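You operate a simulated robot arm through the tools that you are given. There is no shell and no other tool. Be economical: measure what you need, move in short steps, check, and stop when the job is done.

You are at the controls of a simulated robot arm. One attempt, no reset.

## Task
Get the yellow-bodied lamp shining steady and the blue-bodied lamp flashing.

Only the result counts: the job must be done as asked and must still hold three seconds after the hand-in. Knocking over, shifting, dropping, spilling or breaking anything else fails it.

## Robot
A 6-joint arm with a two-finger gripper on a trunk, on a base that drives. Base frame: it is fixed to the floor where the robot stands at the start and does not move with it; the origin is under the middle of the robot, x ahead of it, y to its left, z up; the surface under the hand at the start is at about z = 880. Readings come in mm, degrees, newtons and seconds.
It reaches about 1298 mm from its shoulder. Its first joint turns from -149.0 to 149.0 degrees. Places, roughly: blue battery [500, -1250, 1000]; button of the blue lamp [600, -700, 900]; button of the red lamp [600, -200, 900]; button of the white lamp [600, -400, 900]; button of the yellow lamp [600, 0, 900]; green battery [500, -1250, 1000]; grey battery [750, -1250, 1000]; red battery [500, -1000, 1000]; rocker of the blue lamp [600, -700, 900]; rocker of the red lamp [600, -300, 900]; rocker of the white lamp [600, -500, 900]; rocker of the yellow lamp [600, -100, 900]. Payload 1.57 kg.
Tool frame: the origin (TCP) lies between the finger pads and is the grasp point; the fingertips stand 21 mm ahead of it; z points along the fingers, y is the line along which they close. Largest opening 70 mm; the body of the gripper starts 50 mm behind the TCP.
Orientation is that of the tool frame in the base frame, as [roll, pitch, yaw] about the fixed x, y, z axes, in that order (R = Rz(yaw) Ry(pitch) Rx(roll)). With the fingers straight down and closing along the base's y, the tool's x points along the base's -x, its y along +y and its z along -z.

## Interface
- The arm moves only by the tool play_rows. Its argument "steps" is a list of rows, each an object of numbers (a shift or turn left out is 0, a gripper value left out holds the last): "tx", "ty", "tz": the shift along the tool's x, y, z in units of 50 mm (1.0 is 50 mm); "ax", "ay", "az": the turn, a rotation vector about the tool's x, y, z in units of 4 degrees (1.0 is 4 degrees); "claw": the finger opening in mm, from 0 to 70. In form: [{"tx": .., "ty": .., "tz": .., "ax": .., "ay": .., "az": .., "claw": ..}, ...]. A call has 1 to 20 rows; each row shifts and turns the commanded pose from where the row before left it, along the tool's axes as they then stand. A call with a number of a shift or a turn outside -1 to 1 is refused whole. Rows are played at 5 a second. More than 50 mm and 8.6 degrees between two rows, or a gripper value outside its range, and nothing of the call is played. Where a pose cannot be reached the arm comes as near as it can. A force on the tool above 40 N (or 10 N above the force at the start of the call, whichever is more), or a blocked arm, ends the call early, and 0.2 s more pass. Each finger halts on what it meets, pressing with about 24 N; the grip force reading is that of the motor and also rises with nothing between the fingers. The clock runs only during rows and for 0.2 s after the last one: add rows that do not move to give the fingers time. The reply holds the time, the measured pose of the TCP, the force on the tool along the base axes, the opening and the grip force, in the units named above and with some noise, with the torque about the TCP (base axes, N m) and any sound that the robot's microphone picked up.
- Cameras (640 x 400 px; columns grow to the right, rows downward): "scene" is now at [12.3, 122.2, 1926.2]; the picture's right is [-0.41, -0.91, 0.00], its down [-0.68, 0.31, -0.67] and it looks along [0.61, -0.28, -0.75] (base axes); focal length 281 px, centre (320, 200). "wrist" rides on the gripper at [79, 4, -81] in the tool frame; the picture's right is [-0.05, 1.00, 0.00], its down [-0.67, -0.04, -0.74] and it looks along [-0.74, -0.04, 0.67] (tool axes); focal length 256 px, centre (320, 200). There is no depth. A picture from a camera that has moved, and an enlarged one, comes with that camera's place and axes in the base frame and with its lens. The place of the scene camera against the robot may be out by one fixed shift of up to 25 mm in any direction.
- camera(camera): a new picture of that camera. No time passes.
- move_column(by): slides the trunk up (or, below 0, down) by that many mm; the arm and the scene camera ride with it, the base frame stays. It gives what a move gives, with no picture.
- base_move(legs): drives the robot by 1 to 6 legs, each [ahead, turn to the left] in mm and degrees, along the robot's own axes; the way and the turn of a leg run together, so that a leg with both is an arc; at most 1500 mm and 180 degrees a leg. The arm and the cameras ride along, it lands a little off, and it stops where it bumps. It gives what a move gives.
- turn_head(pan, tilt): turns the head with the scene camera to pan (to the left, within 155 degrees either way) and tilt (down, from -29 to 69), counted from straight ahead of the robot. It gives what a move gives.
- zoom(camera, box): a new picture of the part [left, top, right, bottom] of that camera's present view, enlarged. No time passes.
- finish_job(): hands the job in; it is judged then, once.

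Go step by step. Nothing tells you exact positions but the pictures and the camera data: compare them with the known pose of the tool, close in by small moves and look again before you grip or let go. The budget is 120 turns and 82 pictures, counting those below and the enlarged ones. Unless the task says otherwise, let go and move clear before handing in, and close with one line.

The tools are called after "Emit:" by a JSON object that holds its "fn" and its "kwargs". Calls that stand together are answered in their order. play_rows: Moves the arm, as the interface text tells. Its arguments: {"type":"object","properties":{"steps":{"type":"array"}},"required":["steps"]} The other tools are called the same way: move_column (by) slides the trunk up or down; base_move (legs) drives the base; turn_head (pan, tilt) turns the head that bears the scene camera; camera (camera) takes a picture; zoom (camera, box) takes an enlarged picture of a part of a camera's view; finish_job () hands the job in.

At the start:

```text
time: 0.0
ee_pos: [613.4, -482.6, 1259.3]
tcp_rot: [-180.0, 0.0, 179.6]
wrist_force: [-0.4, 0.7, -0.1]
torque: [0.0, 0.01, 0.02]
finger_gap: 70.0
finger_force: 0.0
trunk travel left (down, up): [-941.0, 29.0]
robot x, y, heading: [2.1, -3.3, 0.1]
head pan, tilt: [-24.5, 48.3]
```

scene: 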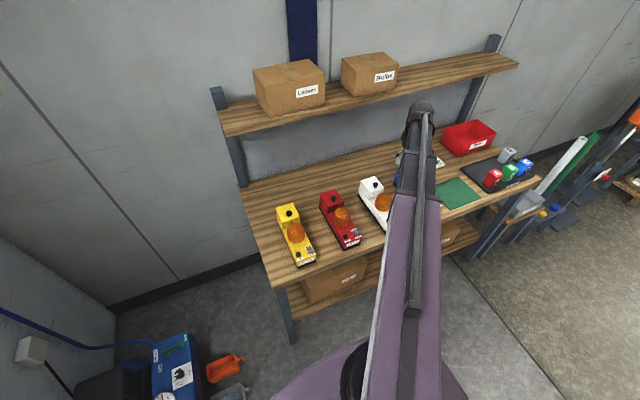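
wrist: 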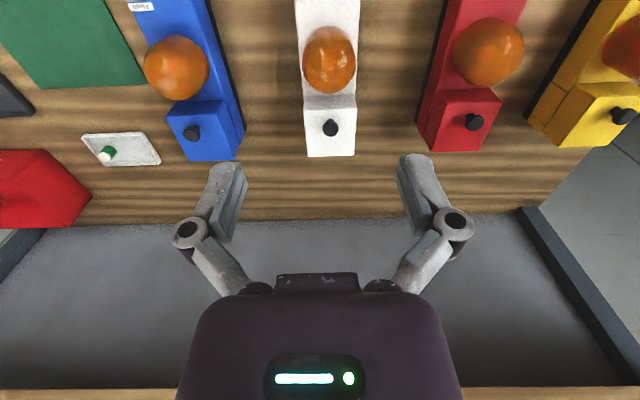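

I see four lamps (yellow, red, white, blue) on a bench, with batteries on a tray to the right. I'll zoom in to see the controls and labels.

Emit:
{"fn": "zoom", "kwargs": {"camera": "scene", "box": [260, 170, 400, 270]}}

Emit:
{"fn": "zoom", "kwargs": {"camera": "scene", "box": [420, 110, 560, 220]}}

Emit:
{"fn": "zoom", "kwargs": {"camera": "wrist", "box": [0, 0, 320, 200]}}

Emit:
{"fn": "zoom", "kwargs": {"camera": "wrist", "box": [320, 0, 640, 200]}}

```text
4.00 times, centred on (330, 220) of scene
camera zoom: at [12.3, 122.2, 1926.2], right [-0.41, -0.91, 0.0], down [-0.68, 0.31, -0.67], along [0.61, -0.28, -0.75], focal length 1124 px, centre (280, 120)
```

zoom: 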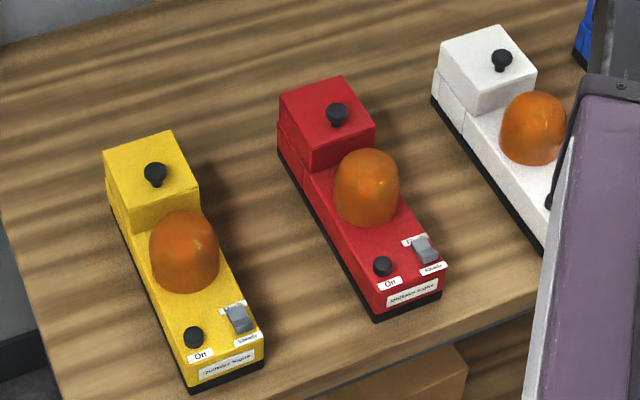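

```text
3.64 times, centred on (490, 165) of scene
camera zoom: at [12.3, 122.2, 1926.2], right [-0.41, -0.91, 0.0], down [-0.68, 0.31, -0.67], along [0.61, -0.28, -0.75], focal length 1022 px, centre (-298, 327)
```

zoom: 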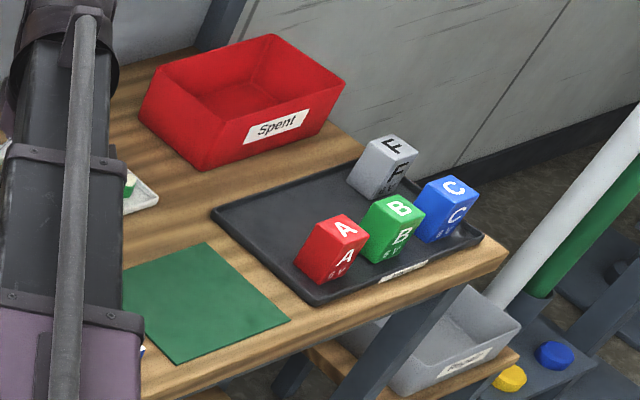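

```text
2.00 times, centred on (160, 100) of wrist
camera zoom: at [534.9, -477.2, 1341.6], right [0.06, 1.0, 0.0], down [0.67, -0.04, 0.74], along [0.74, -0.05, -0.67], focal length 512 px, centre (640, 400)
```

zoom: 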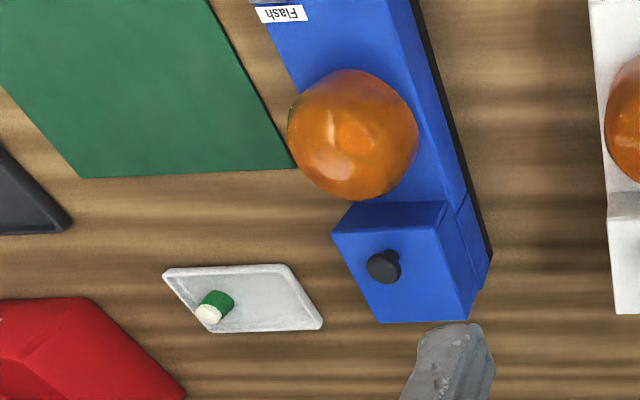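

```text
2.00 times, centred on (480, 100) of wrist
camera zoom: at [534.9, -477.2, 1341.6], right [0.06, 1.0, 0.0], down [0.67, -0.04, 0.74], along [0.74, -0.05, -0.67], focal length 512 px, centre (0, 400)
```

zoom: 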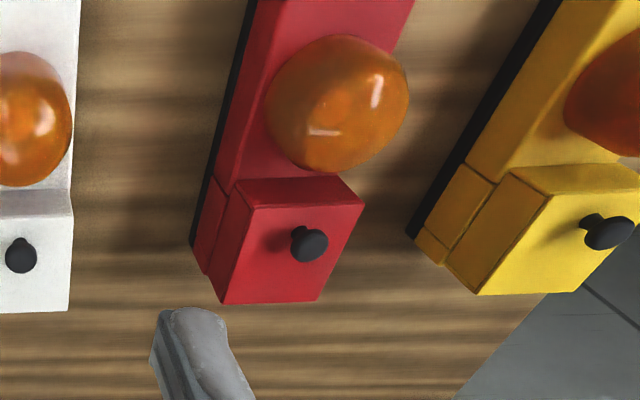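

The lamps have a button, a rocker (Flash/Steady) and a battery lid with a knob. I'll move the wrist camera back and to the right to see the blue lamp's front.

Emit:
{"fn": "play_rows", "kwargs": {"steps": [{"tx": 1, "ty": -0.8}, {"tx": 1, "ty": -0.8}, {"tx": 1, "ty": -0.8}, {"tx": 1, "ty": -0.8}]}}

Emit:
{"fn": "camera", "kwargs": {"camera": "wrist"}}

Emit:
{"fn": "camera", "kwargs": {"camera": "scene"}}

```text
refused: row 1 steps farther than a row can; nothing moved
```

```text
75 pictures are left
camera wrist: at [534.9, -477.2, 1341.6], right [0.06, 1.0, 0.0], down [0.67, -0.04, 0.74], along [0.74, -0.05, -0.67], focal length 256 px, centre (320, 200)
```

wrist: 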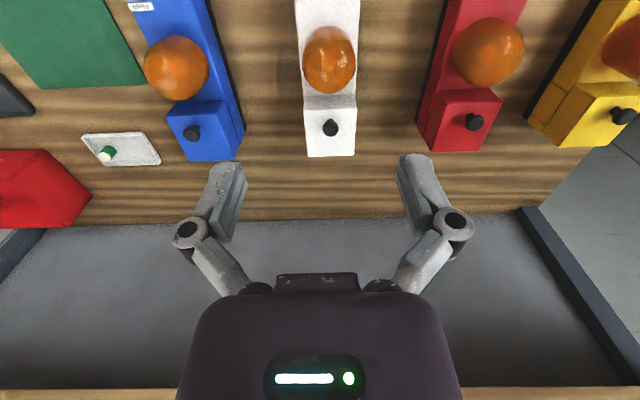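

```text
74 pictures are left
camera scene: at [12.3, 122.2, 1926.2], right [-0.41, -0.91, 0.0], down [-0.68, 0.31, -0.67], along [0.61, -0.28, -0.75], focal length 281 px, centre (320, 200)
```

scene: 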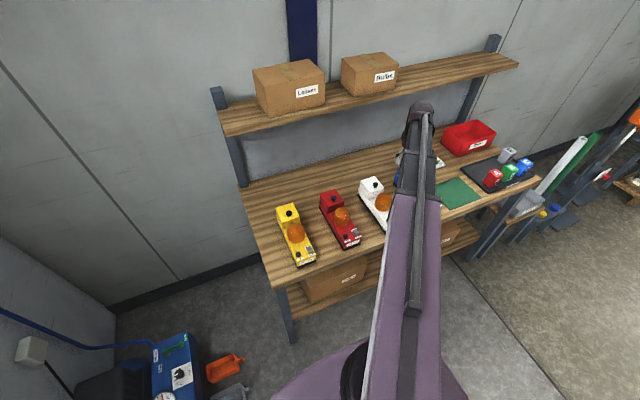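

The row step was too long; I'll repeat it with smaller diagonal steps.

Emit:
{"fn": "play_rows", "kwargs": {"steps": [{"tx": 0.8, "ty": -0.55}, {"tx": 0.8, "ty": -0.55}, {"tx": 0.8, "ty": -0.55}, {"tx": 0.8, "ty": -0.55}, {"tx": 0.8, "ty": -0.55}]}}

Emit:
{"fn": "camera", "kwargs": {"camera": "wrist"}}

```text
time: 1.2
ee_pos: [413.0, -618.5, 1260.0]
tcp_rot: [-180.0, 0.0, 179.5]
wrist_force: [-1.0, 0.7, 0.7]
torque: [0.0, 0.03, -0.01]
finger_gap: 69.9
finger_force: 0.0
trunk travel left (down, up): [-941.0, 29.0]
robot x, y, heading: [-1.1, -5.4, -0.2]
head pan, tilt: [-24.5, 48.3]
```

```text
73 pictures are left
camera wrist: at [333.1, -613.8, 1341.6], right [0.06, 1.0, 0.0], down [0.67, -0.04, 0.75], along [0.74, -0.05, -0.67], focal length 256 px, centre (320, 200)
```

wrist: 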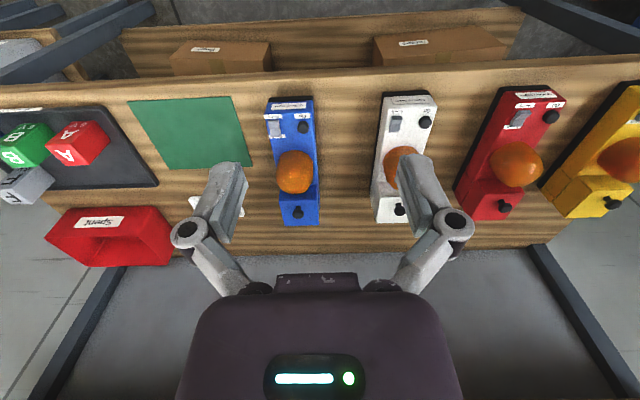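

The blue lamp is now in view at about column 290. I'll zoom in on the controls of all the lamps.

Emit:
{"fn": "zoom", "kwargs": {"camera": "wrist", "box": [250, 85, 350, 235]}}

Emit:
{"fn": "zoom", "kwargs": {"camera": "scene", "box": [270, 160, 460, 270]}}

```text
2.67 times, centred on (300, 160) of wrist
camera zoom: at [333.1, -613.8, 1341.6], right [0.06, 1.0, 0.0], down [0.67, -0.04, 0.75], along [0.74, -0.05, -0.67], focal length 683 px, centre (373, 307)
```

zoom: 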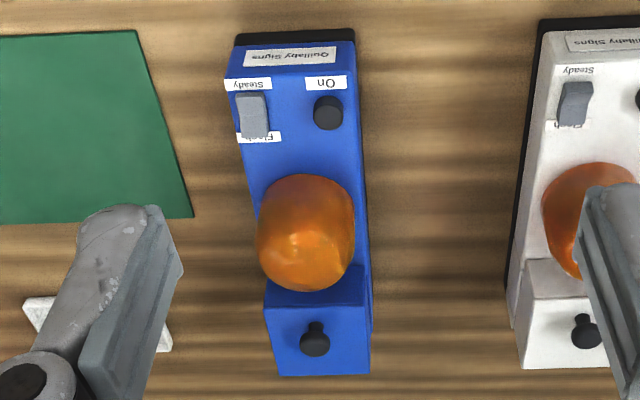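

```text
3.37 times, centred on (365, 215) of scene
camera zoom: at [10.9, 121.3, 1926.3], right [-0.41, -0.91, 0.0], down [-0.68, 0.31, -0.67], along [0.61, -0.28, -0.75], focal length 946 px, centre (168, 150)
```

zoom: 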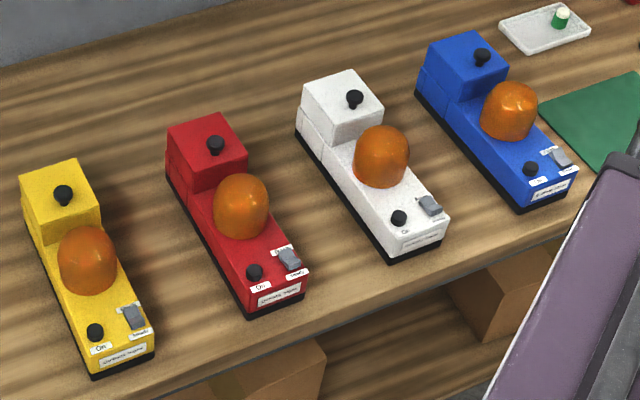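

Blue's button looks to be near (583,-662). I'll go closer for a rocker view, with a test press of the button in mind.

Emit:
{"fn": "play_rows", "kwargs": {"steps": [{"tx": -0.4, "ty": -0.1, "tz": 0.7}, {"tx": -0.4, "ty": -0.1, "tz": 0.7}, {"tx": -0.4, "ty": -0.1, "tz": 0.7}, {"tx": -0.4, "ty": -0.1, "tz": 0.7}, {"tx": -0.4, "ty": -0.1, "tz": 0.7}, {"tx": -0.4, "ty": -0.1, "tz": 0.7, "claw": 0}, {"claw": 0}, {"claw": 0}, {"claw": 0}]}}

Emit:
{"fn": "camera", "kwargs": {"camera": "wrist"}}

```text
time: 3.2
ee_pos: [533.6, -649.1, 1260.9]
tcp_rot: [180.0, 0.0, 179.5]
wrist_force: [0.2, 0.0, 0.4]
torque: [-0.03, 0.0, 0.0]
finger_gap: 0.0
finger_force: 24.4
out of reach, approached as far as the arm can: row 1, 2, 3, 4, 5, 6
trunk travel left (down, up): [-941.0, 29.0]
robot x, y, heading: [-1.2, -2.4, -0.2]
head pan, tilt: [-24.5, 48.3]
```

```text
70 pictures are left
camera wrist: at [454.3, -643.8, 1341.7], right [0.06, 1.0, 0.0], down [0.67, -0.04, 0.74], along [0.74, -0.05, -0.67], focal length 256 px, centre (320, 200)
```

wrist: 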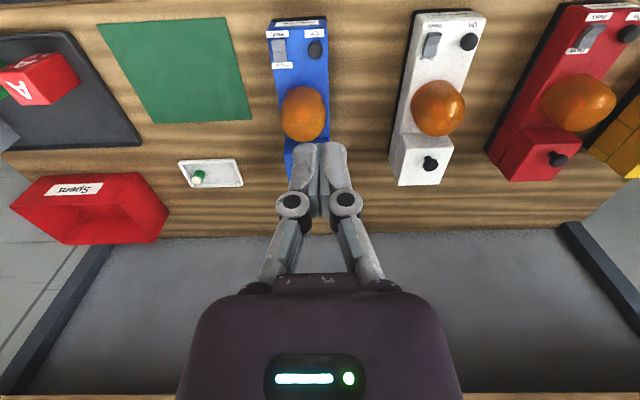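

The arm couldn't go lower from this trunk height, so I'll lower the trunk.

Emit:
{"fn": "move_column", "kwargs": {"by": -100}}

```text
time: 4.5
ee_pos: [533.3, -648.0, 1159.8]
tcp_rot: [180.0, 0.0, 179.5]
wrist_force: [-0.5, -0.5, -0.1]
torque: [0.01, 0.0, 0.0]
finger_gap: 0.0
finger_force: 24.0
trunk travel left (down, up): [-841.0, 129.0]
robot x, y, heading: [-0.1, -8.3, -0.1]
head pan, tilt: [-24.5, 48.3]
```

Emit:
{"fn": "move_column", "kwargs": {"by": -100}}

Emit:
{"fn": "zoom", "kwargs": {"camera": "wrist", "box": [220, 0, 420, 180]}}

Emit:
{"fn": "camera", "kwargs": {"camera": "scene"}}

```text
time: 5.9
ee_pos: [533.1, -649.1, 1060.6]
tcp_rot: [179.9, -0.1, 179.6]
wrist_force: [0.5, -0.5, -0.4]
torque: [-0.03, -0.04, 0.0]
finger_gap: 0.2
finger_force: 23.8
trunk travel left (down, up): [-741.0, 229.0]
robot x, y, heading: [1.1, -5.1, -0.2]
head pan, tilt: [-24.5, 48.3]
```

```text
2.22 times, centred on (320, 90) of wrist
camera zoom: at [454.4, -643.9, 1141.7], right [0.06, 1.0, 0.0], down [0.67, -0.04, 0.74], along [0.74, -0.05, -0.67], focal length 569 px, centre (320, 444)
```

zoom: 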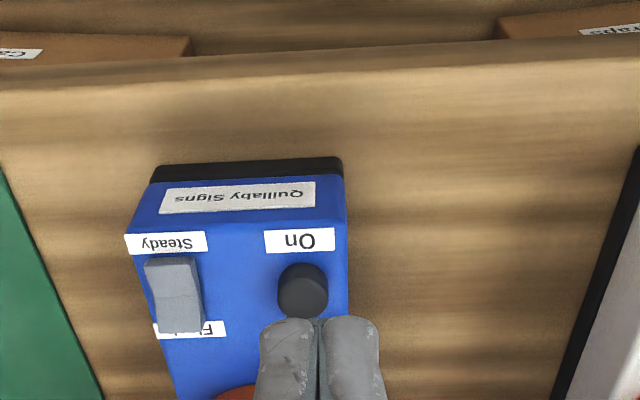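

```text
68 pictures are left
camera scene: at [12.2, 122.2, 1726.2], right [-0.41, -0.91, 0.0], down [-0.68, 0.31, -0.67], along [0.61, -0.28, -0.75], focal length 281 px, centre (320, 200)
```

scene: 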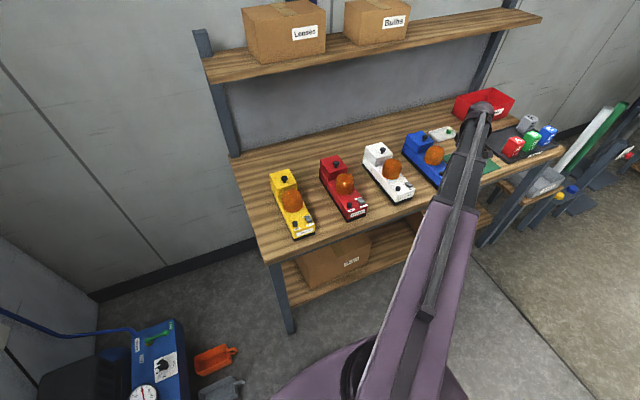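

The button is at about (577,-659, ~950). I'll move above it with closed fingers and verify.

Emit:
{"fn": "play_rows", "kwargs": {"steps": [{"tx": -0.45, "ty": -0.1, "tz": 0.3}, {"tx": -0.43, "ty": -0.1, "tz": 0.3}, {}]}}

Emit:
{"fn": "camera", "kwargs": {"camera": "wrist"}}

```text
time: 6.7
ee_pos: [578.9, -658.4, 1060.3]
tcp_rot: [180.0, 0.0, 179.5]
wrist_force: [0.8, 0.8, -0.7]
torque: [-0.01, -0.01, -0.01]
finger_gap: 0.2
finger_force: 24.1
out of reach, approached as far as the arm can: row 1, 2
trunk travel left (down, up): [-741.0, 229.0]
robot x, y, heading: [0.1, -0.4, -0.0]
head pan, tilt: [-24.5, 48.3]
```

```text
67 pictures are left
camera wrist: at [499.0, -653.9, 1141.7], right [0.06, 1.0, 0.0], down [0.67, -0.04, 0.74], along [0.74, -0.05, -0.67], focal length 256 px, centre (320, 200)
```

wrist: 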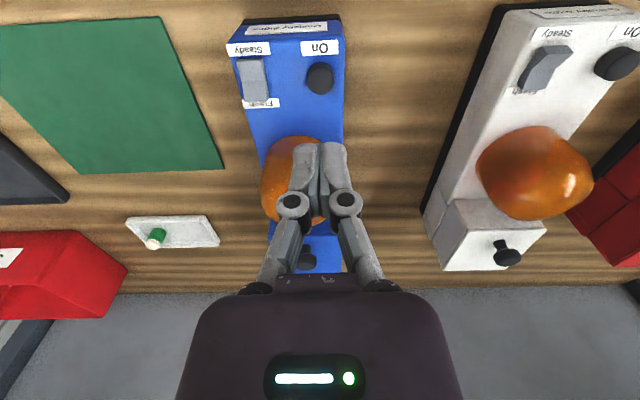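

The arm is at its lower limit relative to the trunk. The button is at (580,-660,946), so I'll raise the arm and lower the trunk to get room for vertical motion.

Emit:
{"fn": "play_rows", "kwargs": {"steps": [{"tz": -1}, {"tz": -1}, {"tz": -1}, {"tz": -1}, {}]}}

Emit:
{"fn": "move_column", "kwargs": {"by": -200}}

Emit:
{"fn": "play_rows", "kwargs": {"steps": [{"tz": 0.6}, {"tz": 0.6}, {}]}}

```text
time: 7.9
ee_pos: [577.8, -659.4, 1059.4]
tcp_rot: [180.0, 0.2, 179.5]
wrist_force: [0.8, 1.0, 0.4]
torque: [-0.02, -0.02, 0.03]
finger_gap: 0.0
finger_force: 24.1
out of reach, approached as far as the arm can: row 1, 2, 3, 4
trunk travel left (down, up): [-741.0, 229.0]
robot x, y, heading: [1.0, -3.0, -0.2]
head pan, tilt: [-24.5, 48.3]
```

```text
time: 9.1
ee_pos: [575.7, -655.7, 961.1]
tcp_rot: [-179.6, 0.4, 179.5]
wrist_force: [-20.1, 20.9, 53.5]
torque: [0.35, 0.22, 0.04]
finger_gap: 6.1
finger_force: 24.5
trunk travel left (down, up): [-637.0, 333.0]
robot x, y, heading: [2.7, -3.8, 0.4]
head pan, tilt: [-24.5, 48.3]
heard: click
stopped: the force on the tool passed its limit at 284 N (the readings are from after the stop); the commanded pose is now the measured one
```

```text
time: 9.9
ee_pos: [576.5, -659.1, 962.9]
tcp_rot: [-179.4, 0.7, 179.5]
wrist_force: [-15.6, 18.7, 54.4]
torque: [0.41, 0.26, 0.05]
finger_gap: 6.0
finger_force: 23.8
out of reach, approached as far as the arm can: row 1, 2
trunk travel left (down, up): [-637.0, 333.0]
robot x, y, heading: [2.6, -6.3, -0.1]
head pan, tilt: [-24.5, 48.3]
```

I should not have batched those: the arm didn't rise, and the trunk pressed the button hard. I'm backing off now.

Emit:
{"fn": "move_column", "kwargs": {"by": 80}}

Emit:
{"fn": "camera", "kwargs": {"camera": "wrist"}}

Emit:
{"fn": "camera", "kwargs": {"camera": "scene"}}

```text
time: 11.1
ee_pos: [582.9, -662.7, 1035.6]
tcp_rot: [-179.4, 0.6, 179.5]
wrist_force: [-0.7, -0.2, 0.2]
torque: [0.01, -0.02, 0.0]
finger_gap: 0.0
finger_force: 23.8
trunk travel left (down, up): [-717.0, 253.0]
robot x, y, heading: [0.5, -4.3, -0.1]
head pan, tilt: [-24.5, 48.3]
```

```text
66 pictures are left
camera wrist: at [502.3, -657.4, 1116.7], right [0.06, 1.0, -0.01], down [0.66, -0.03, 0.75], along [0.75, -0.05, -0.66], focal length 256 px, centre (320, 200)
```

wrist: 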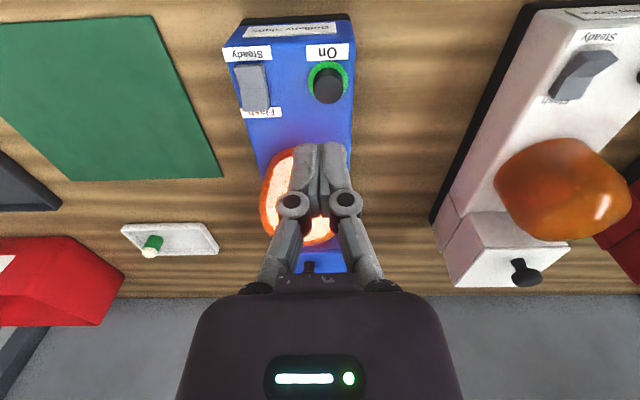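

```text
65 pictures are left
camera scene: at [12.8, 121.9, 1702.4], right [-0.41, -0.91, 0.0], down [-0.68, 0.31, -0.66], along [0.6, -0.28, -0.75], focal length 281 px, centre (320, 200)
```

scene: 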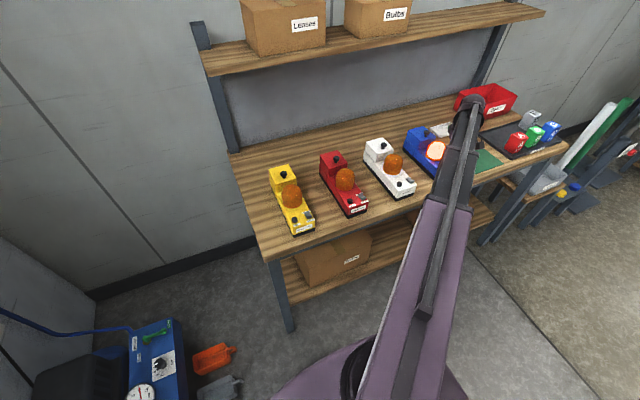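

Blue lit with a green ring. I'll unwind the commanded pose by raising the arm, and check for flashing meanwhile.

Emit:
{"fn": "play_rows", "kwargs": {"steps": [{"tz": -1}, {"tz": -1}, {"tz": -1}]}}

Emit:
{"fn": "camera", "kwargs": {"camera": "wrist"}}

Emit:
{"fn": "play_rows", "kwargs": {"steps": [{}]}}

Emit:
{"fn": "zoom", "kwargs": {"camera": "scene", "box": [370, 110, 500, 190]}}

```text
time: 11.8
ee_pos: [581.5, -663.2, 1037.9]
tcp_rot: [-179.4, 0.7, 179.5]
wrist_force: [-1.6, 0.2, 0.3]
torque: [0.02, 0.0, -0.01]
finger_gap: 0.1
finger_force: 24.3
out of reach, approached as far as the arm can: row 1, 2, 3
trunk travel left (down, up): [-717.0, 253.0]
robot x, y, heading: [-2.2, -3.4, -0.1]
head pan, tilt: [-24.5, 48.3]
```

```text
64 pictures are left
camera wrist: at [502.0, -657.1, 1117.0], right [0.06, 1.0, -0.01], down [0.66, -0.03, 0.75], along [0.75, -0.05, -0.66], focal length 256 px, centre (320, 200)
```

wrist: 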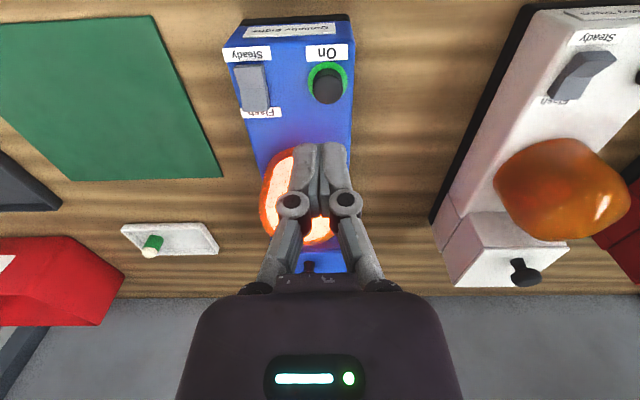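

```text
time: 12.2
ee_pos: [581.7, -661.9, 1034.9]
tcp_rot: [-179.4, 0.6, 179.5]
wrist_force: [-0.4, 0.4, 0.2]
torque: [0.01, 0.0, 0.01]
finger_gap: 0.1
finger_force: 24.1
trunk travel left (down, up): [-717.0, 253.0]
robot x, y, heading: [1.2, -3.6, -0.1]
head pan, tilt: [-24.5, 48.3]
```

```text
4.92 times, centred on (435, 150) of scene
camera zoom: at [12.4, 122.2, 1702.4], right [-0.41, -0.91, 0.0], down [-0.68, 0.31, -0.67], along [0.61, -0.28, -0.75], focal length 1383 px, centre (-246, 446)
```

zoom: 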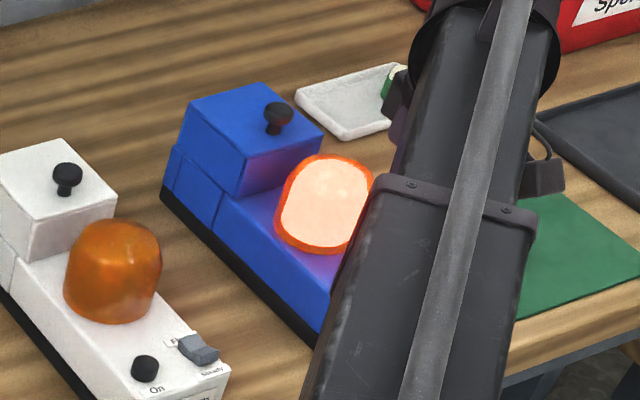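

Blue appears lit without blinking so far. I'll keep raising the arm to see if it responds.

Emit:
{"fn": "play_rows", "kwargs": {"steps": [{"tz": -1}, {"tz": -1}, {}]}}

```text
time: 13.1
ee_pos: [581.2, -663.1, 1036.5]
tcp_rot: [-179.4, 0.6, 179.5]
wrist_force: [0.2, -0.4, -0.2]
torque: [-0.01, 0.0, 0.0]
finger_gap: 0.0
finger_force: 23.7
out of reach, approached as far as the arm can: row 1, 2
trunk travel left (down, up): [-717.0, 253.0]
robot x, y, heading: [-0.3, -3.4, -0.2]
head pan, tilt: [-24.5, 48.3]
```

The arm only changes height through the trunk, so I'll use small column steps. First, more samples of the blue lamp over time.

Emit:
{"fn": "play_rows", "kwargs": {"steps": [{}]}}

Emit:
{"fn": "zoom", "kwargs": {"camera": "wrist", "box": [200, 0, 640, 275]}}

Emit:
{"fn": "play_rows", "kwargs": {"steps": [{}, {}]}}

Emit:
{"fn": "zoom", "kwargs": {"camera": "wrist", "box": [220, 0, 380, 120]}}

```text
time: 13.4
ee_pos: [582.5, -663.1, 1036.4]
tcp_rot: [-179.4, 0.6, 179.5]
wrist_force: [0.5, 0.0, 0.4]
torque: [0.01, -0.01, 0.01]
finger_gap: 0.0
finger_force: 23.9
trunk travel left (down, up): [-717.0, 253.0]
robot x, y, heading: [4.5, -5.0, -0.3]
head pan, tilt: [-24.5, 48.3]
```

```text
1.45 times, centred on (420, 138) of wrist
camera zoom: at [502.0, -657.1, 1117.0], right [0.06, 1.0, -0.01], down [0.66, -0.03, 0.75], along [0.75, -0.05, -0.66], focal length 372 px, centre (174, 291)
```

zoom: 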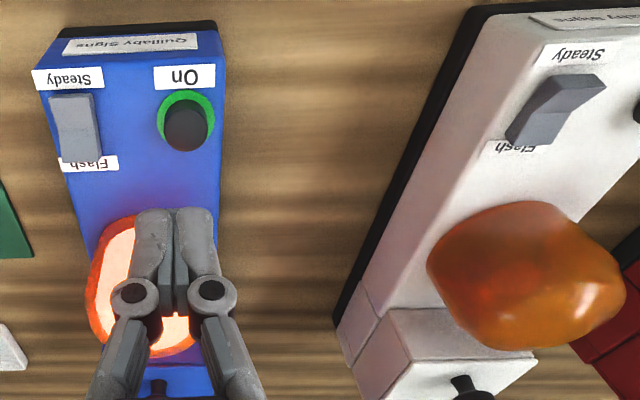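

```text
time: 14.1
ee_pos: [582.9, -662.9, 1036.4]
tcp_rot: [-179.5, 0.6, 179.4]
wrist_force: [0.2, -0.7, -0.7]
torque: [0.02, 0.01, 0.0]
finger_gap: 0.1
finger_force: 23.6
trunk travel left (down, up): [-717.0, 253.0]
robot x, y, heading: [-1.4, -3.2, 0.2]
head pan, tilt: [-24.5, 48.3]
```

```text
3.33 times, centred on (300, 60) of wrist
camera zoom: at [502.0, -657.1, 1117.0], right [0.06, 1.0, -0.01], down [0.66, -0.03, 0.75], along [0.75, -0.05, -0.66], focal length 853 px, centre (387, 667)
```

zoom: 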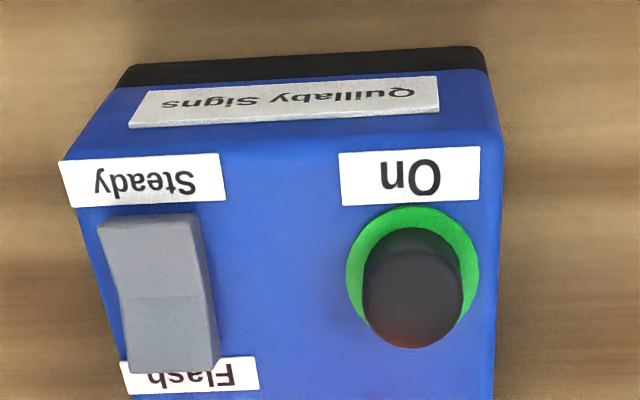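

Blue shines steady: the near (Steady) rocker end is down, and the far (Flash) end is raised at about (588,-709). I'll move over the Flash end.

Emit:
{"fn": "play_rows", "kwargs": {"steps": [{"tx": -0.07, "ty": -0.46}, {"tx": -0.06, "ty": -0.46}, {}]}}

```text
time: 14.8
ee_pos: [588.3, -709.6, 1036.7]
tcp_rot: [-179.4, 0.5, 179.5]
wrist_force: [0.1, -0.1, 0.4]
torque: [0.01, 0.0, 0.0]
finger_gap: 0.3
finger_force: 24.0
trunk travel left (down, up): [-717.0, 253.0]
robot x, y, heading: [-0.5, -3.7, 0.1]
head pan, tilt: [-24.5, 48.3]
```

Emit:
{"fn": "move_column", "kwargs": {"by": -52}}

Emit:
{"fn": "camera", "kwargs": {"camera": "wrist"}}

```text
time: 15.8
ee_pos: [588.2, -710.4, 983.7]
tcp_rot: [-179.5, 0.6, 179.4]
wrist_force: [0.6, -0.2, -0.4]
torque: [0.0, 0.04, 0.0]
finger_gap: 0.0
finger_force: 23.8
trunk travel left (down, up): [-665.0, 305.0]
robot x, y, heading: [0.9, -4.7, 0.2]
head pan, tilt: [-24.5, 48.3]
```

```text
60 pictures are left
camera wrist: at [508.3, -703.6, 1065.1], right [0.06, 1.0, -0.01], down [0.66, -0.03, 0.75], along [0.75, -0.05, -0.66], focal length 256 px, centre (320, 200)
```

wrist: 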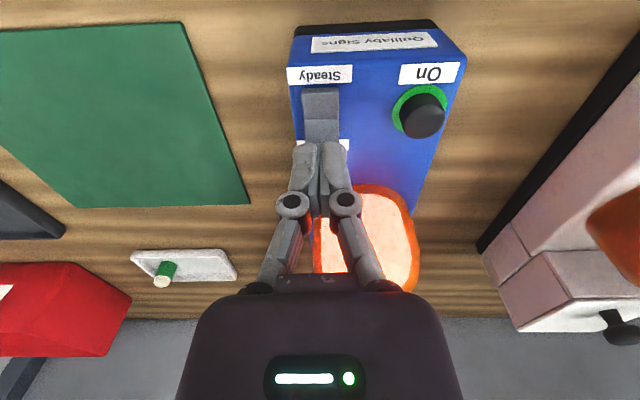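

Well aligned above the Flash end. I'll lower in small steps.

Emit:
{"fn": "move_column", "kwargs": {"by": -10}}

Emit:
{"fn": "move_column", "kwargs": {"by": -4}}

```text
time: 16.4
ee_pos: [587.5, -709.5, 973.9]
tcp_rot: [-179.4, 0.5, 179.5]
wrist_force: [-0.4, 0.3, -0.4]
torque: [-0.02, -0.03, -0.03]
finger_gap: 0.2
finger_force: 24.2
trunk travel left (down, up): [-655.0, 315.0]
robot x, y, heading: [0.0, -5.5, 0.0]
head pan, tilt: [-24.5, 48.3]
```

```text
time: 16.9
ee_pos: [587.6, -709.8, 969.7]
tcp_rot: [-179.3, 0.5, 179.5]
wrist_force: [0.2, -1.1, 4.4]
torque: [0.0, -0.04, 0.04]
finger_gap: 6.2
finger_force: 23.9
trunk travel left (down, up): [-651.0, 319.0]
robot x, y, heading: [-1.9, -4.6, -0.2]
head pan, tilt: [-24.5, 48.3]
```

Emit:
{"fn": "move_column", "kwargs": {"by": -3}}

Emit:
{"fn": "zoom", "kwargs": {"camera": "wrist", "box": [240, 50, 480, 200]}}

```text
time: 17.5
ee_pos: [587.7, -709.2, 969.3]
tcp_rot: [-179.1, 0.8, 179.6]
wrist_force: [0.6, 1.4, 26.0]
torque: [0.02, -0.2, 0.04]
finger_gap: 6.0
finger_force: 23.7
trunk travel left (down, up): [-649.0, 321.0]
robot x, y, heading: [1.0, -3.5, -0.2]
head pan, tilt: [-24.5, 48.3]
stopped: the force on the tool passed its limit at 42 N (the readings are from after the stop); the commanded pose is now the measured one
```

```text
2.67 times, centred on (360, 125) of wrist
camera zoom: at [507.8, -703.1, 1050.6], right [0.06, 1.0, -0.01], down [0.66, -0.03, 0.75], along [0.75, -0.06, -0.66], focal length 683 px, centre (213, 400)
```

zoom: 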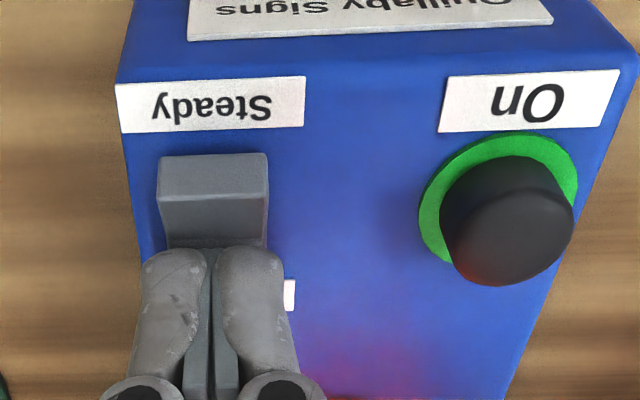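

The near end now looks raised, so the rocker has probably flipped. I'll back off and watch the lamp.

Emit:
{"fn": "move_column", "kwargs": {"by": 50}}

Emit:
{"fn": "zoom", "kwargs": {"camera": "wrist", "box": [240, 0, 560, 200]}}

Emit:
{"fn": "play_rows", "kwargs": {"steps": [{}]}}

Emit:
{"fn": "zoom", "kwargs": {"camera": "wrist", "box": [240, 0, 560, 200]}}

Emit:
{"fn": "play_rows", "kwargs": {"steps": [{}]}}

Emit:
{"fn": "zoom", "kwargs": {"camera": "wrist", "box": [240, 0, 560, 200]}}

```text
time: 18.4
ee_pos: [589.3, -711.6, 1018.2]
tcp_rot: [-179.3, 0.7, 179.5]
wrist_force: [0.4, 0.7, 0.2]
torque: [0.05, -0.01, 0.01]
finger_gap: 0.1
finger_force: 24.0
trunk travel left (down, up): [-699.0, 271.0]
robot x, y, heading: [0.5, -3.8, 0.0]
head pan, tilt: [-24.5, 48.3]
```

```text
2.00 times, centred on (400, 100) of wrist
camera zoom: at [509.3, -704.9, 1098.3], right [0.06, 1.0, -0.01], down [0.66, -0.03, 0.75], along [0.75, -0.05, -0.66], focal length 512 px, centre (160, 400)
```

zoom: 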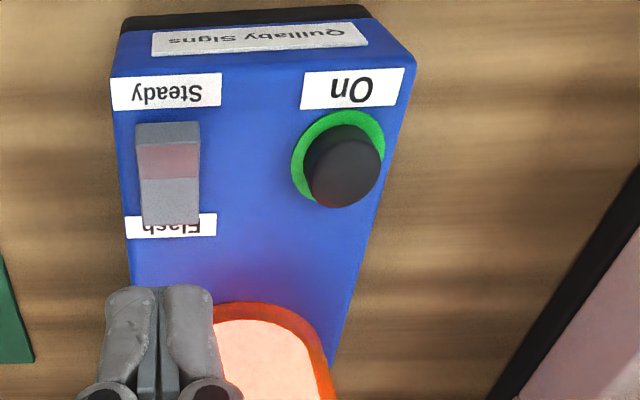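

```text
time: 18.8
ee_pos: [589.4, -710.6, 1018.0]
tcp_rot: [-179.3, 0.7, 179.5]
wrist_force: [0.3, -0.1, 0.2]
torque: [0.01, 0.01, 0.01]
finger_gap: 0.0
finger_force: 24.6
trunk travel left (down, up): [-699.0, 271.0]
robot x, y, heading: [-3.0, -4.6, -0.0]
head pan, tilt: [-24.5, 48.3]
```

```text
2.00 times, centred on (400, 100) of wrist
camera zoom: at [509.3, -704.8, 1098.4], right [0.06, 1.0, -0.01], down [0.66, -0.03, 0.75], along [0.75, -0.05, -0.66], focal length 512 px, centre (160, 400)
```

zoom: 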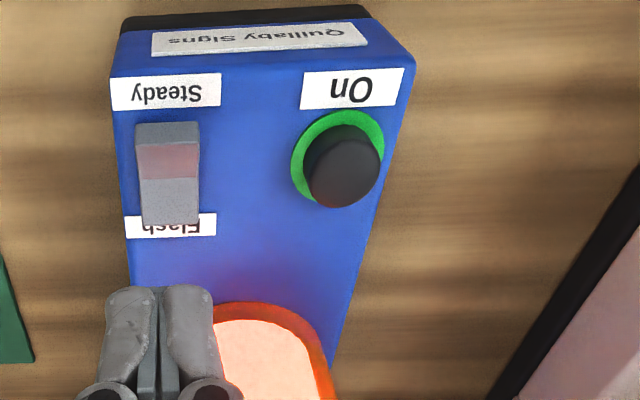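

```text
time: 19.2
ee_pos: [589.2, -710.2, 1017.4]
tcp_rot: [-179.2, 0.7, 179.5]
wrist_force: [0.0, -0.3, 0.3]
torque: [0.01, 0.0, 0.01]
finger_gap: 0.0
finger_force: 24.1
trunk travel left (down, up): [-699.0, 271.0]
robot x, y, heading: [4.4, -5.7, 0.0]
head pan, tilt: [-24.5, 48.3]
```

```text
2.00 times, centred on (400, 100) of wrist
camera zoom: at [509.3, -704.8, 1098.5], right [0.06, 1.0, -0.01], down [0.66, -0.03, 0.75], along [0.75, -0.05, -0.66], focal length 512 px, centre (160, 400)
```

zoom: 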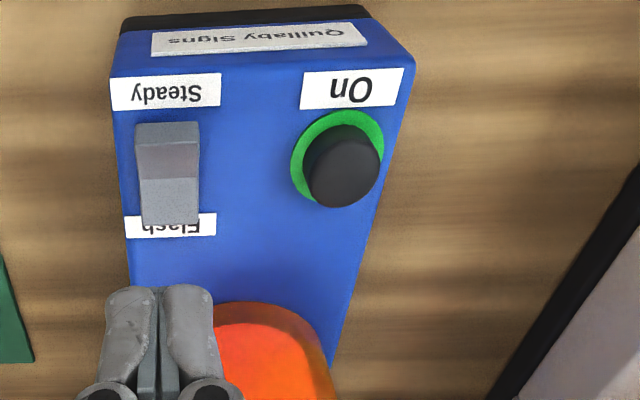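

Blue now flashes (bright at 18.4 and 18.8, dark at 19.2). Next I'll raise, back off a little and travel to the yellow lamp.

Emit:
{"fn": "move_column", "kwargs": {"by": 60}}

Emit:
{"fn": "play_rows", "kwargs": {"steps": [{"tx": 0.6}, {"ty": 0.92}, {"ty": 0.92}, {"ty": 0.92}, {"ty": 0.92}, {"ty": 0.92}, {"ty": 0.92}, {"ty": 0.92}, {"ty": 0.92}, {"ty": 0.92}, {"ty": 0.92}, {"ty": 0.92}, {"ty": 0.92}, {"ty": 0.92}, {"ty": 0.8}, {}]}}

Emit:
{"fn": "camera", "kwargs": {"camera": "wrist"}}

```text
time: 20.2
ee_pos: [588.8, -710.4, 1076.7]
tcp_rot: [-179.3, 0.7, 179.4]
wrist_force: [0.3, 0.5, 0.1]
torque: [-0.01, 0.03, 0.02]
finger_gap: 0.0
finger_force: 23.4
trunk travel left (down, up): [-759.0, 211.0]
robot x, y, heading: [3.1, -5.8, -0.2]
head pan, tilt: [-24.5, 48.3]
```

```text
time: 23.6
ee_pos: [566.9, -70.0, 1077.6]
tcp_rot: [-179.2, 0.7, 179.5]
wrist_force: [-0.1, -0.4, -0.5]
torque: [-0.01, -0.02, 0.01]
finger_gap: 0.1
finger_force: 24.2
out of reach, approached as far as the arm can: row 4, 15
trunk travel left (down, up): [-759.0, 211.0]
robot x, y, heading: [1.5, -3.0, 0.1]
head pan, tilt: [-24.5, 48.3]
```

```text
55 pictures are left
camera wrist: at [485.8, -64.9, 1158.5], right [0.06, 1.0, -0.01], down [0.66, -0.03, 0.75], along [0.75, -0.05, -0.66], focal length 256 px, centre (320, 200)
```

wrist: 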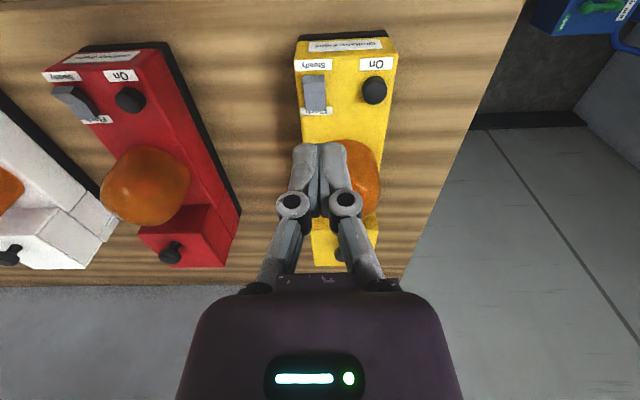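

Yellow's button is at about (589,-27). I'll move over it.

Emit:
{"fn": "play_rows", "kwargs": {"steps": [{"tx": -0.22, "ty": 0.43}, {"tx": -0.2, "ty": 0.43}, {}]}}

Emit:
{"fn": "zoom", "kwargs": {"camera": "wrist", "box": [220, 0, 420, 125]}}

```text
time: 24.4
ee_pos: [588.1, -29.2, 1077.1]
tcp_rot: [-179.3, 0.6, 179.5]
wrist_force: [-0.4, -1.2, 0.8]
torque: [0.03, 0.0, 0.01]
finger_gap: 0.0
finger_force: 24.0
trunk travel left (down, up): [-759.0, 211.0]
robot x, y, heading: [1.4, -5.8, -0.3]
head pan, tilt: [-24.5, 48.3]
```

```text
3.20 times, centred on (320, 62) of wrist
camera zoom: at [507.2, -23.6, 1158.5], right [0.06, 1.0, -0.01], down [0.66, -0.03, 0.75], along [0.75, -0.05, -0.66], focal length 819 px, centre (320, 640)
```

zoom: 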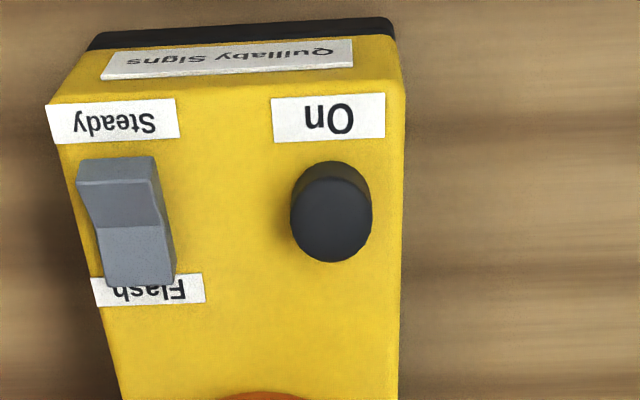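

Aligned. Lowering to just above the button, then in small steps.

Emit:
{"fn": "move_column", "kwargs": {"by": -98}}

Emit:
{"fn": "move_column", "kwargs": {"by": -10}}

```text
time: 25.7
ee_pos: [587.9, -29.7, 979.3]
tcp_rot: [-179.3, 0.7, 179.5]
wrist_force: [0.7, 0.3, 0.6]
torque: [-0.01, 0.02, -0.01]
finger_gap: 0.0
finger_force: 24.1
trunk travel left (down, up): [-661.0, 309.0]
robot x, y, heading: [-2.7, -3.2, 0.0]
head pan, tilt: [-24.5, 48.3]
```

```text
time: 26.3
ee_pos: [588.1, -29.5, 970.5]
tcp_rot: [-179.2, 0.8, 179.5]
wrist_force: [1.0, -0.1, 4.6]
torque: [0.02, -0.02, -0.01]
finger_gap: 0.0
finger_force: 24.4
trunk travel left (down, up): [-651.0, 319.0]
robot x, y, heading: [1.8, -4.0, 0.3]
head pan, tilt: [-24.5, 48.3]
heard: click
```

Contact and a click. I'll back off and look.

Emit:
{"fn": "move_column", "kwargs": {"by": 50}}

Emit:
{"fn": "zoom", "kwargs": {"camera": "wrist", "box": [200, 0, 520, 200]}}

Emit:
{"fn": "play_rows", "kwargs": {"steps": [{}]}}

Emit:
{"fn": "zoom", "kwargs": {"camera": "wrist", "box": [200, 0, 520, 200]}}

Emit:
{"fn": "camera", "kwargs": {"camera": "scene"}}

```text
time: 27.2
ee_pos: [587.8, -30.0, 1020.0]
tcp_rot: [-179.3, 0.7, 179.5]
wrist_force: [0.4, -0.1, 0.7]
torque: [0.02, 0.03, 0.01]
finger_gap: 0.0
finger_force: 23.6
trunk travel left (down, up): [-701.0, 269.0]
robot x, y, heading: [-1.6, -1.6, 0.1]
head pan, tilt: [-24.5, 48.3]
```

```text
2.00 times, centred on (360, 100) of wrist
camera zoom: at [507.3, -23.6, 1100.5], right [0.06, 1.0, -0.01], down [0.66, -0.03, 0.75], along [0.75, -0.05, -0.66], focal length 512 px, centre (240, 400)
```

zoom: 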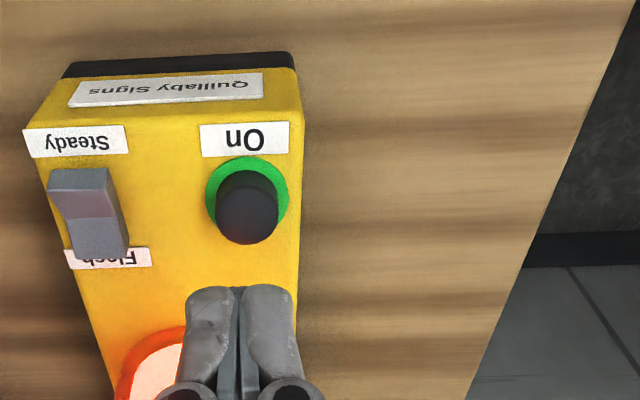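

```text
time: 27.6
ee_pos: [586.7, -29.1, 1018.5]
tcp_rot: [-179.3, 0.7, 179.5]
wrist_force: [0.5, 0.2, -1.2]
torque: [0.02, 0.01, 0.03]
finger_gap: 0.0
finger_force: 23.6
trunk travel left (down, up): [-701.0, 269.0]
robot x, y, heading: [2.8, -1.8, -0.2]
head pan, tilt: [-24.5, 48.3]
```

```text
2.00 times, centred on (360, 100) of wrist
camera zoom: at [507.2, -23.7, 1100.5], right [0.06, 1.0, -0.01], down [0.66, -0.03, 0.75], along [0.75, -0.05, -0.66], focal length 512 px, centre (240, 400)
```

zoom: 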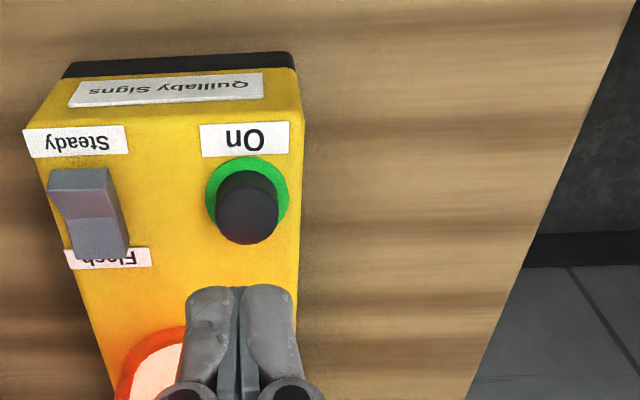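

```text
51 pictures are left
camera scene: at [12.4, 122.3, 1686.0], right [-0.41, -0.91, 0.0], down [-0.68, 0.31, -0.67], along [0.61, -0.28, -0.75], focal length 281 px, centre (320, 200)
```

scene: 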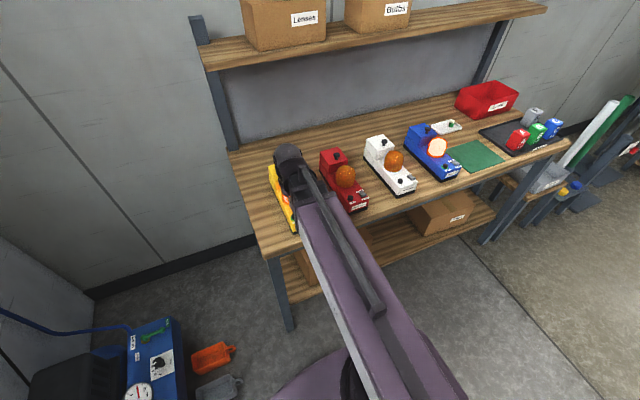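

Yellow is lit; I'll sample whether it blinks.

Emit:
{"fn": "play_rows", "kwargs": {"steps": [{}]}}

Emit:
{"fn": "zoom", "kwargs": {"camera": "wrist", "box": [200, 0, 520, 200]}}

Emit:
{"fn": "play_rows", "kwargs": {"steps": [{}]}}

Emit:
{"fn": "zoom", "kwargs": {"camera": "wrist", "box": [200, 0, 520, 200]}}

```text
time: 28.0
ee_pos: [587.7, -29.9, 1019.7]
tcp_rot: [-179.4, 0.7, 179.5]
wrist_force: [0.5, 0.1, 0.8]
torque: [-0.02, -0.02, 0.0]
finger_gap: 0.0
finger_force: 24.2
trunk travel left (down, up): [-701.0, 269.0]
robot x, y, heading: [-1.8, -3.2, -0.2]
head pan, tilt: [-24.5, 48.3]
```

```text
2.00 times, centred on (360, 100) of wrist
camera zoom: at [507.2, -23.7, 1100.5], right [0.06, 1.0, -0.01], down [0.66, -0.03, 0.75], along [0.75, -0.05, -0.66], focal length 512 px, centre (240, 400)
```

zoom: 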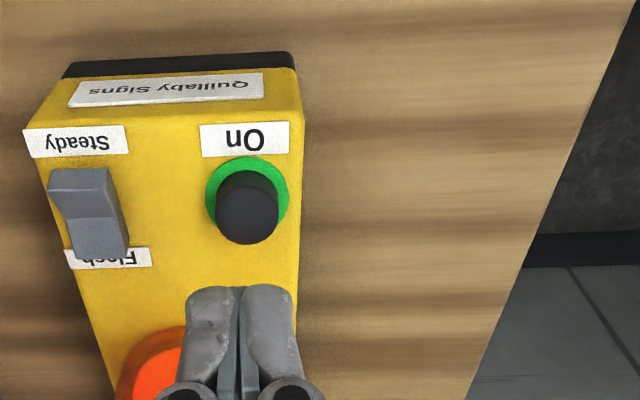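

```text
time: 28.4
ee_pos: [587.6, -28.8, 1019.7]
tcp_rot: [-179.3, 0.7, 179.5]
wrist_force: [-0.3, -0.4, -0.6]
torque: [-0.04, 0.02, 0.02]
finger_gap: 0.0
finger_force: 24.0
trunk travel left (down, up): [-701.0, 269.0]
robot x, y, heading: [-0.4, -5.2, -0.1]
head pan, tilt: [-24.5, 48.3]
```

```text
2.00 times, centred on (360, 100) of wrist
camera zoom: at [507.2, -23.7, 1100.5], right [0.06, 1.0, -0.01], down [0.66, -0.03, 0.75], along [0.75, -0.05, -0.66], focal length 512 px, centre (240, 400)
```

zoom: 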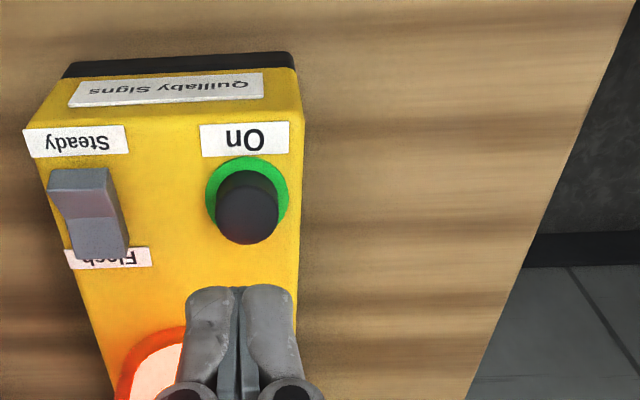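

Yellow flashes, so the Steady (near) end must be pressed, at about (577,-79). I'll move there.

Emit:
{"fn": "play_rows", "kwargs": {"steps": [{"tx": 0.11, "ty": -0.49}, {"tx": 0.11, "ty": -0.49}, {}]}}

Emit:
{"fn": "move_column", "kwargs": {"by": -37}}

Emit:
{"fn": "zoom", "kwargs": {"camera": "wrist", "box": [240, 50, 480, 200]}}

```text
time: 29.2
ee_pos: [576.1, -77.9, 1019.8]
tcp_rot: [-179.4, 0.7, 179.5]
wrist_force: [0.6, -0.5, -1.0]
torque: [0.01, 0.02, -0.02]
finger_gap: 0.0
finger_force: 24.0
trunk travel left (down, up): [-701.0, 269.0]
robot x, y, heading: [-1.0, -4.9, 0.1]
head pan, tilt: [-24.5, 48.3]
```

```text
time: 30.0
ee_pos: [576.6, -77.7, 982.9]
tcp_rot: [-179.3, 0.7, 179.5]
wrist_force: [0.2, 0.2, -0.4]
torque: [0.03, -0.02, -0.02]
finger_gap: 0.3
finger_force: 24.4
trunk travel left (down, up): [-664.0, 306.0]
robot x, y, heading: [2.4, -3.7, -0.4]
head pan, tilt: [-24.5, 48.3]
```

```text
2.67 times, centred on (360, 125) of wrist
camera zoom: at [495.6, -71.8, 1063.5], right [0.06, 1.0, -0.01], down [0.66, -0.03, 0.75], along [0.75, -0.05, -0.66], focal length 683 px, centre (213, 400)
```

zoom: 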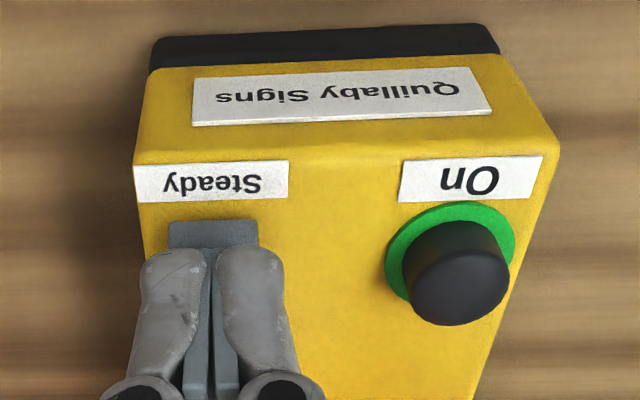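

Aligned over the near end; lowering in small steps.

Emit:
{"fn": "move_column", "kwargs": {"by": -10}}

Emit:
{"fn": "move_column", "kwargs": {"by": -4}}

Emit:
{"fn": "zoom", "kwargs": {"camera": "wrist", "box": [240, 50, 480, 200]}}

```text
time: 30.6
ee_pos: [575.6, -77.7, 972.5]
tcp_rot: [-179.3, 0.7, 179.5]
wrist_force: [0.7, -0.2, -0.2]
torque: [0.03, -0.02, -0.02]
finger_gap: 0.1
finger_force: 24.0
trunk travel left (down, up): [-654.0, 316.0]
robot x, y, heading: [-0.7, -0.8, 0.0]
head pan, tilt: [-24.5, 48.3]
```

```text
time: 31.1
ee_pos: [575.7, -78.0, 970.7]
tcp_rot: [-179.4, 0.9, 179.5]
wrist_force: [8.3, -2.5, 33.3]
torque: [0.02, -0.07, 0.02]
finger_gap: 5.9
finger_force: 23.8
trunk travel left (down, up): [-650.0, 320.0]
robot x, y, heading: [0.7, -4.4, 0.0]
head pan, tilt: [-24.5, 48.3]
```

```text
2.67 times, centred on (360, 125) of wrist
camera zoom: at [495.2, -71.7, 1050.6], right [0.06, 1.0, -0.01], down [0.65, -0.03, 0.76], along [0.75, -0.05, -0.66], focal length 683 px, centre (213, 400)
```

zoom: 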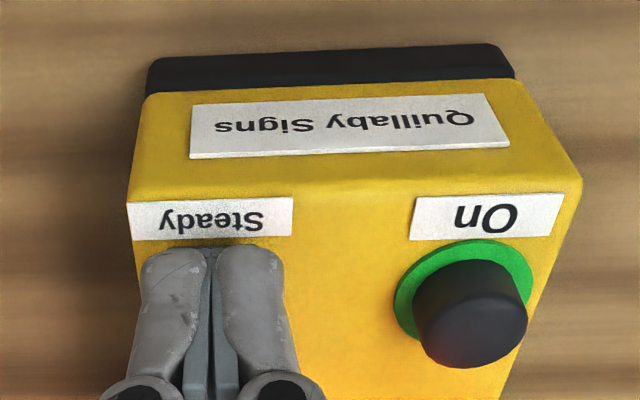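

Pressing with 33 N. I'll back off and check the rocker and light.

Emit:
{"fn": "move_column", "kwargs": {"by": 60}}

Emit:
{"fn": "zoom", "kwargs": {"camera": "wrist", "box": [220, 0, 540, 200]}}

Emit:
{"fn": "play_rows", "kwargs": {"steps": [{}]}}

Emit:
{"fn": "zoom", "kwargs": {"camera": "wrist", "box": [220, 0, 540, 200]}}

Emit:
{"fn": "play_rows", "kwargs": {"steps": [{}]}}

Emit:
{"fn": "zoom", "kwargs": {"camera": "wrist", "box": [220, 0, 540, 200]}}

```text
time: 32.1
ee_pos: [576.0, -78.0, 1028.8]
tcp_rot: [-179.3, 0.7, 179.4]
wrist_force: [0.7, 0.2, -0.3]
torque: [0.01, 0.01, 0.01]
finger_gap: 0.0
finger_force: 24.1
trunk travel left (down, up): [-710.0, 260.0]
robot x, y, heading: [0.1, -0.8, 0.1]
head pan, tilt: [-24.5, 48.3]
```

```text
2.00 times, centred on (380, 100) of wrist
camera zoom: at [495.7, -71.7, 1109.4], right [0.06, 1.0, -0.01], down [0.66, -0.03, 0.75], along [0.75, -0.05, -0.66], focal length 512 px, centre (200, 400)
```

zoom: 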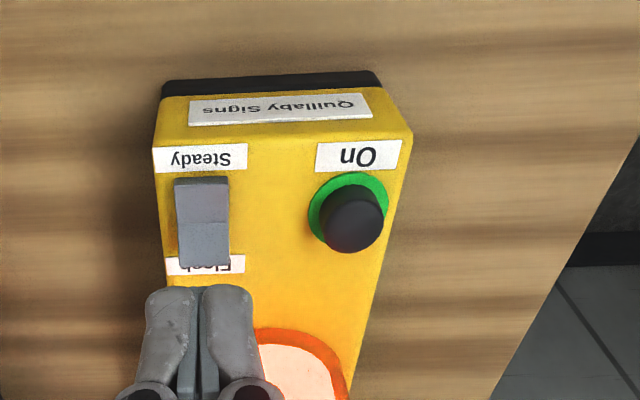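

```text
time: 32.5
ee_pos: [575.4, -78.7, 1030.2]
tcp_rot: [-179.3, 0.7, 179.5]
wrist_force: [-1.2, -0.1, 0.6]
torque: [0.01, 0.0, 0.01]
finger_gap: 0.1
finger_force: 23.7
trunk travel left (down, up): [-710.0, 260.0]
robot x, y, heading: [3.6, -5.5, 0.1]
head pan, tilt: [-24.5, 48.3]
```

```text
2.00 times, centred on (380, 100) of wrist
camera zoom: at [495.6, -71.7, 1109.5], right [0.06, 1.0, -0.01], down [0.66, -0.03, 0.75], along [0.75, -0.05, -0.66], focal length 512 px, centre (200, 400)
```

zoom: 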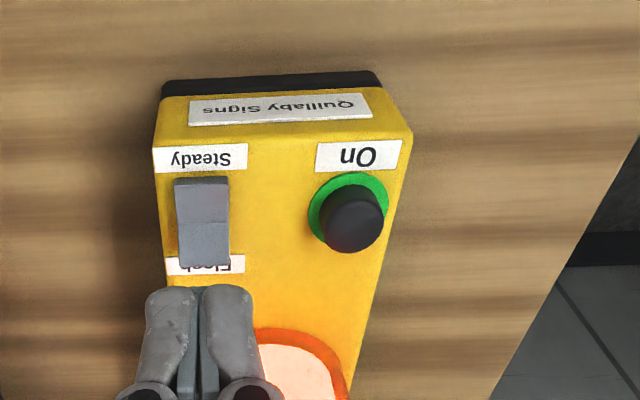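

```text
time: 32.9
ee_pos: [576.5, -78.0, 1028.8]
tcp_rot: [-179.3, 0.6, 179.5]
wrist_force: [-0.3, 0.5, 0.2]
torque: [0.02, 0.03, 0.0]
finger_gap: 0.2
finger_force: 24.3
trunk travel left (down, up): [-710.0, 260.0]
robot x, y, heading: [1.4, -4.2, 0.1]
head pan, tilt: [-24.5, 48.3]
```

```text
2.00 times, centred on (380, 100) of wrist
camera zoom: at [495.6, -71.7, 1109.5], right [0.06, 1.0, -0.01], down [0.66, -0.03, 0.75], along [0.75, -0.05, -0.66], focal length 512 px, centre (200, 400)
```

zoom: 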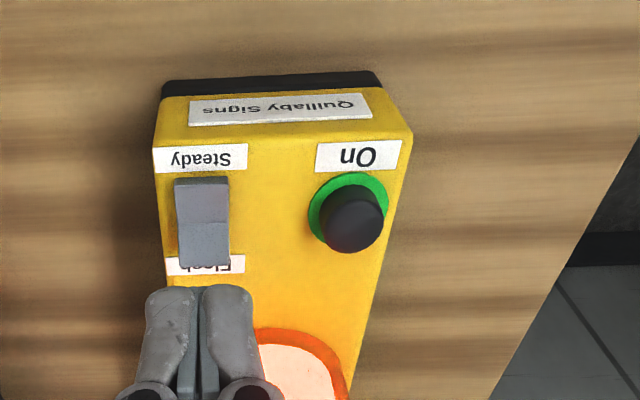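

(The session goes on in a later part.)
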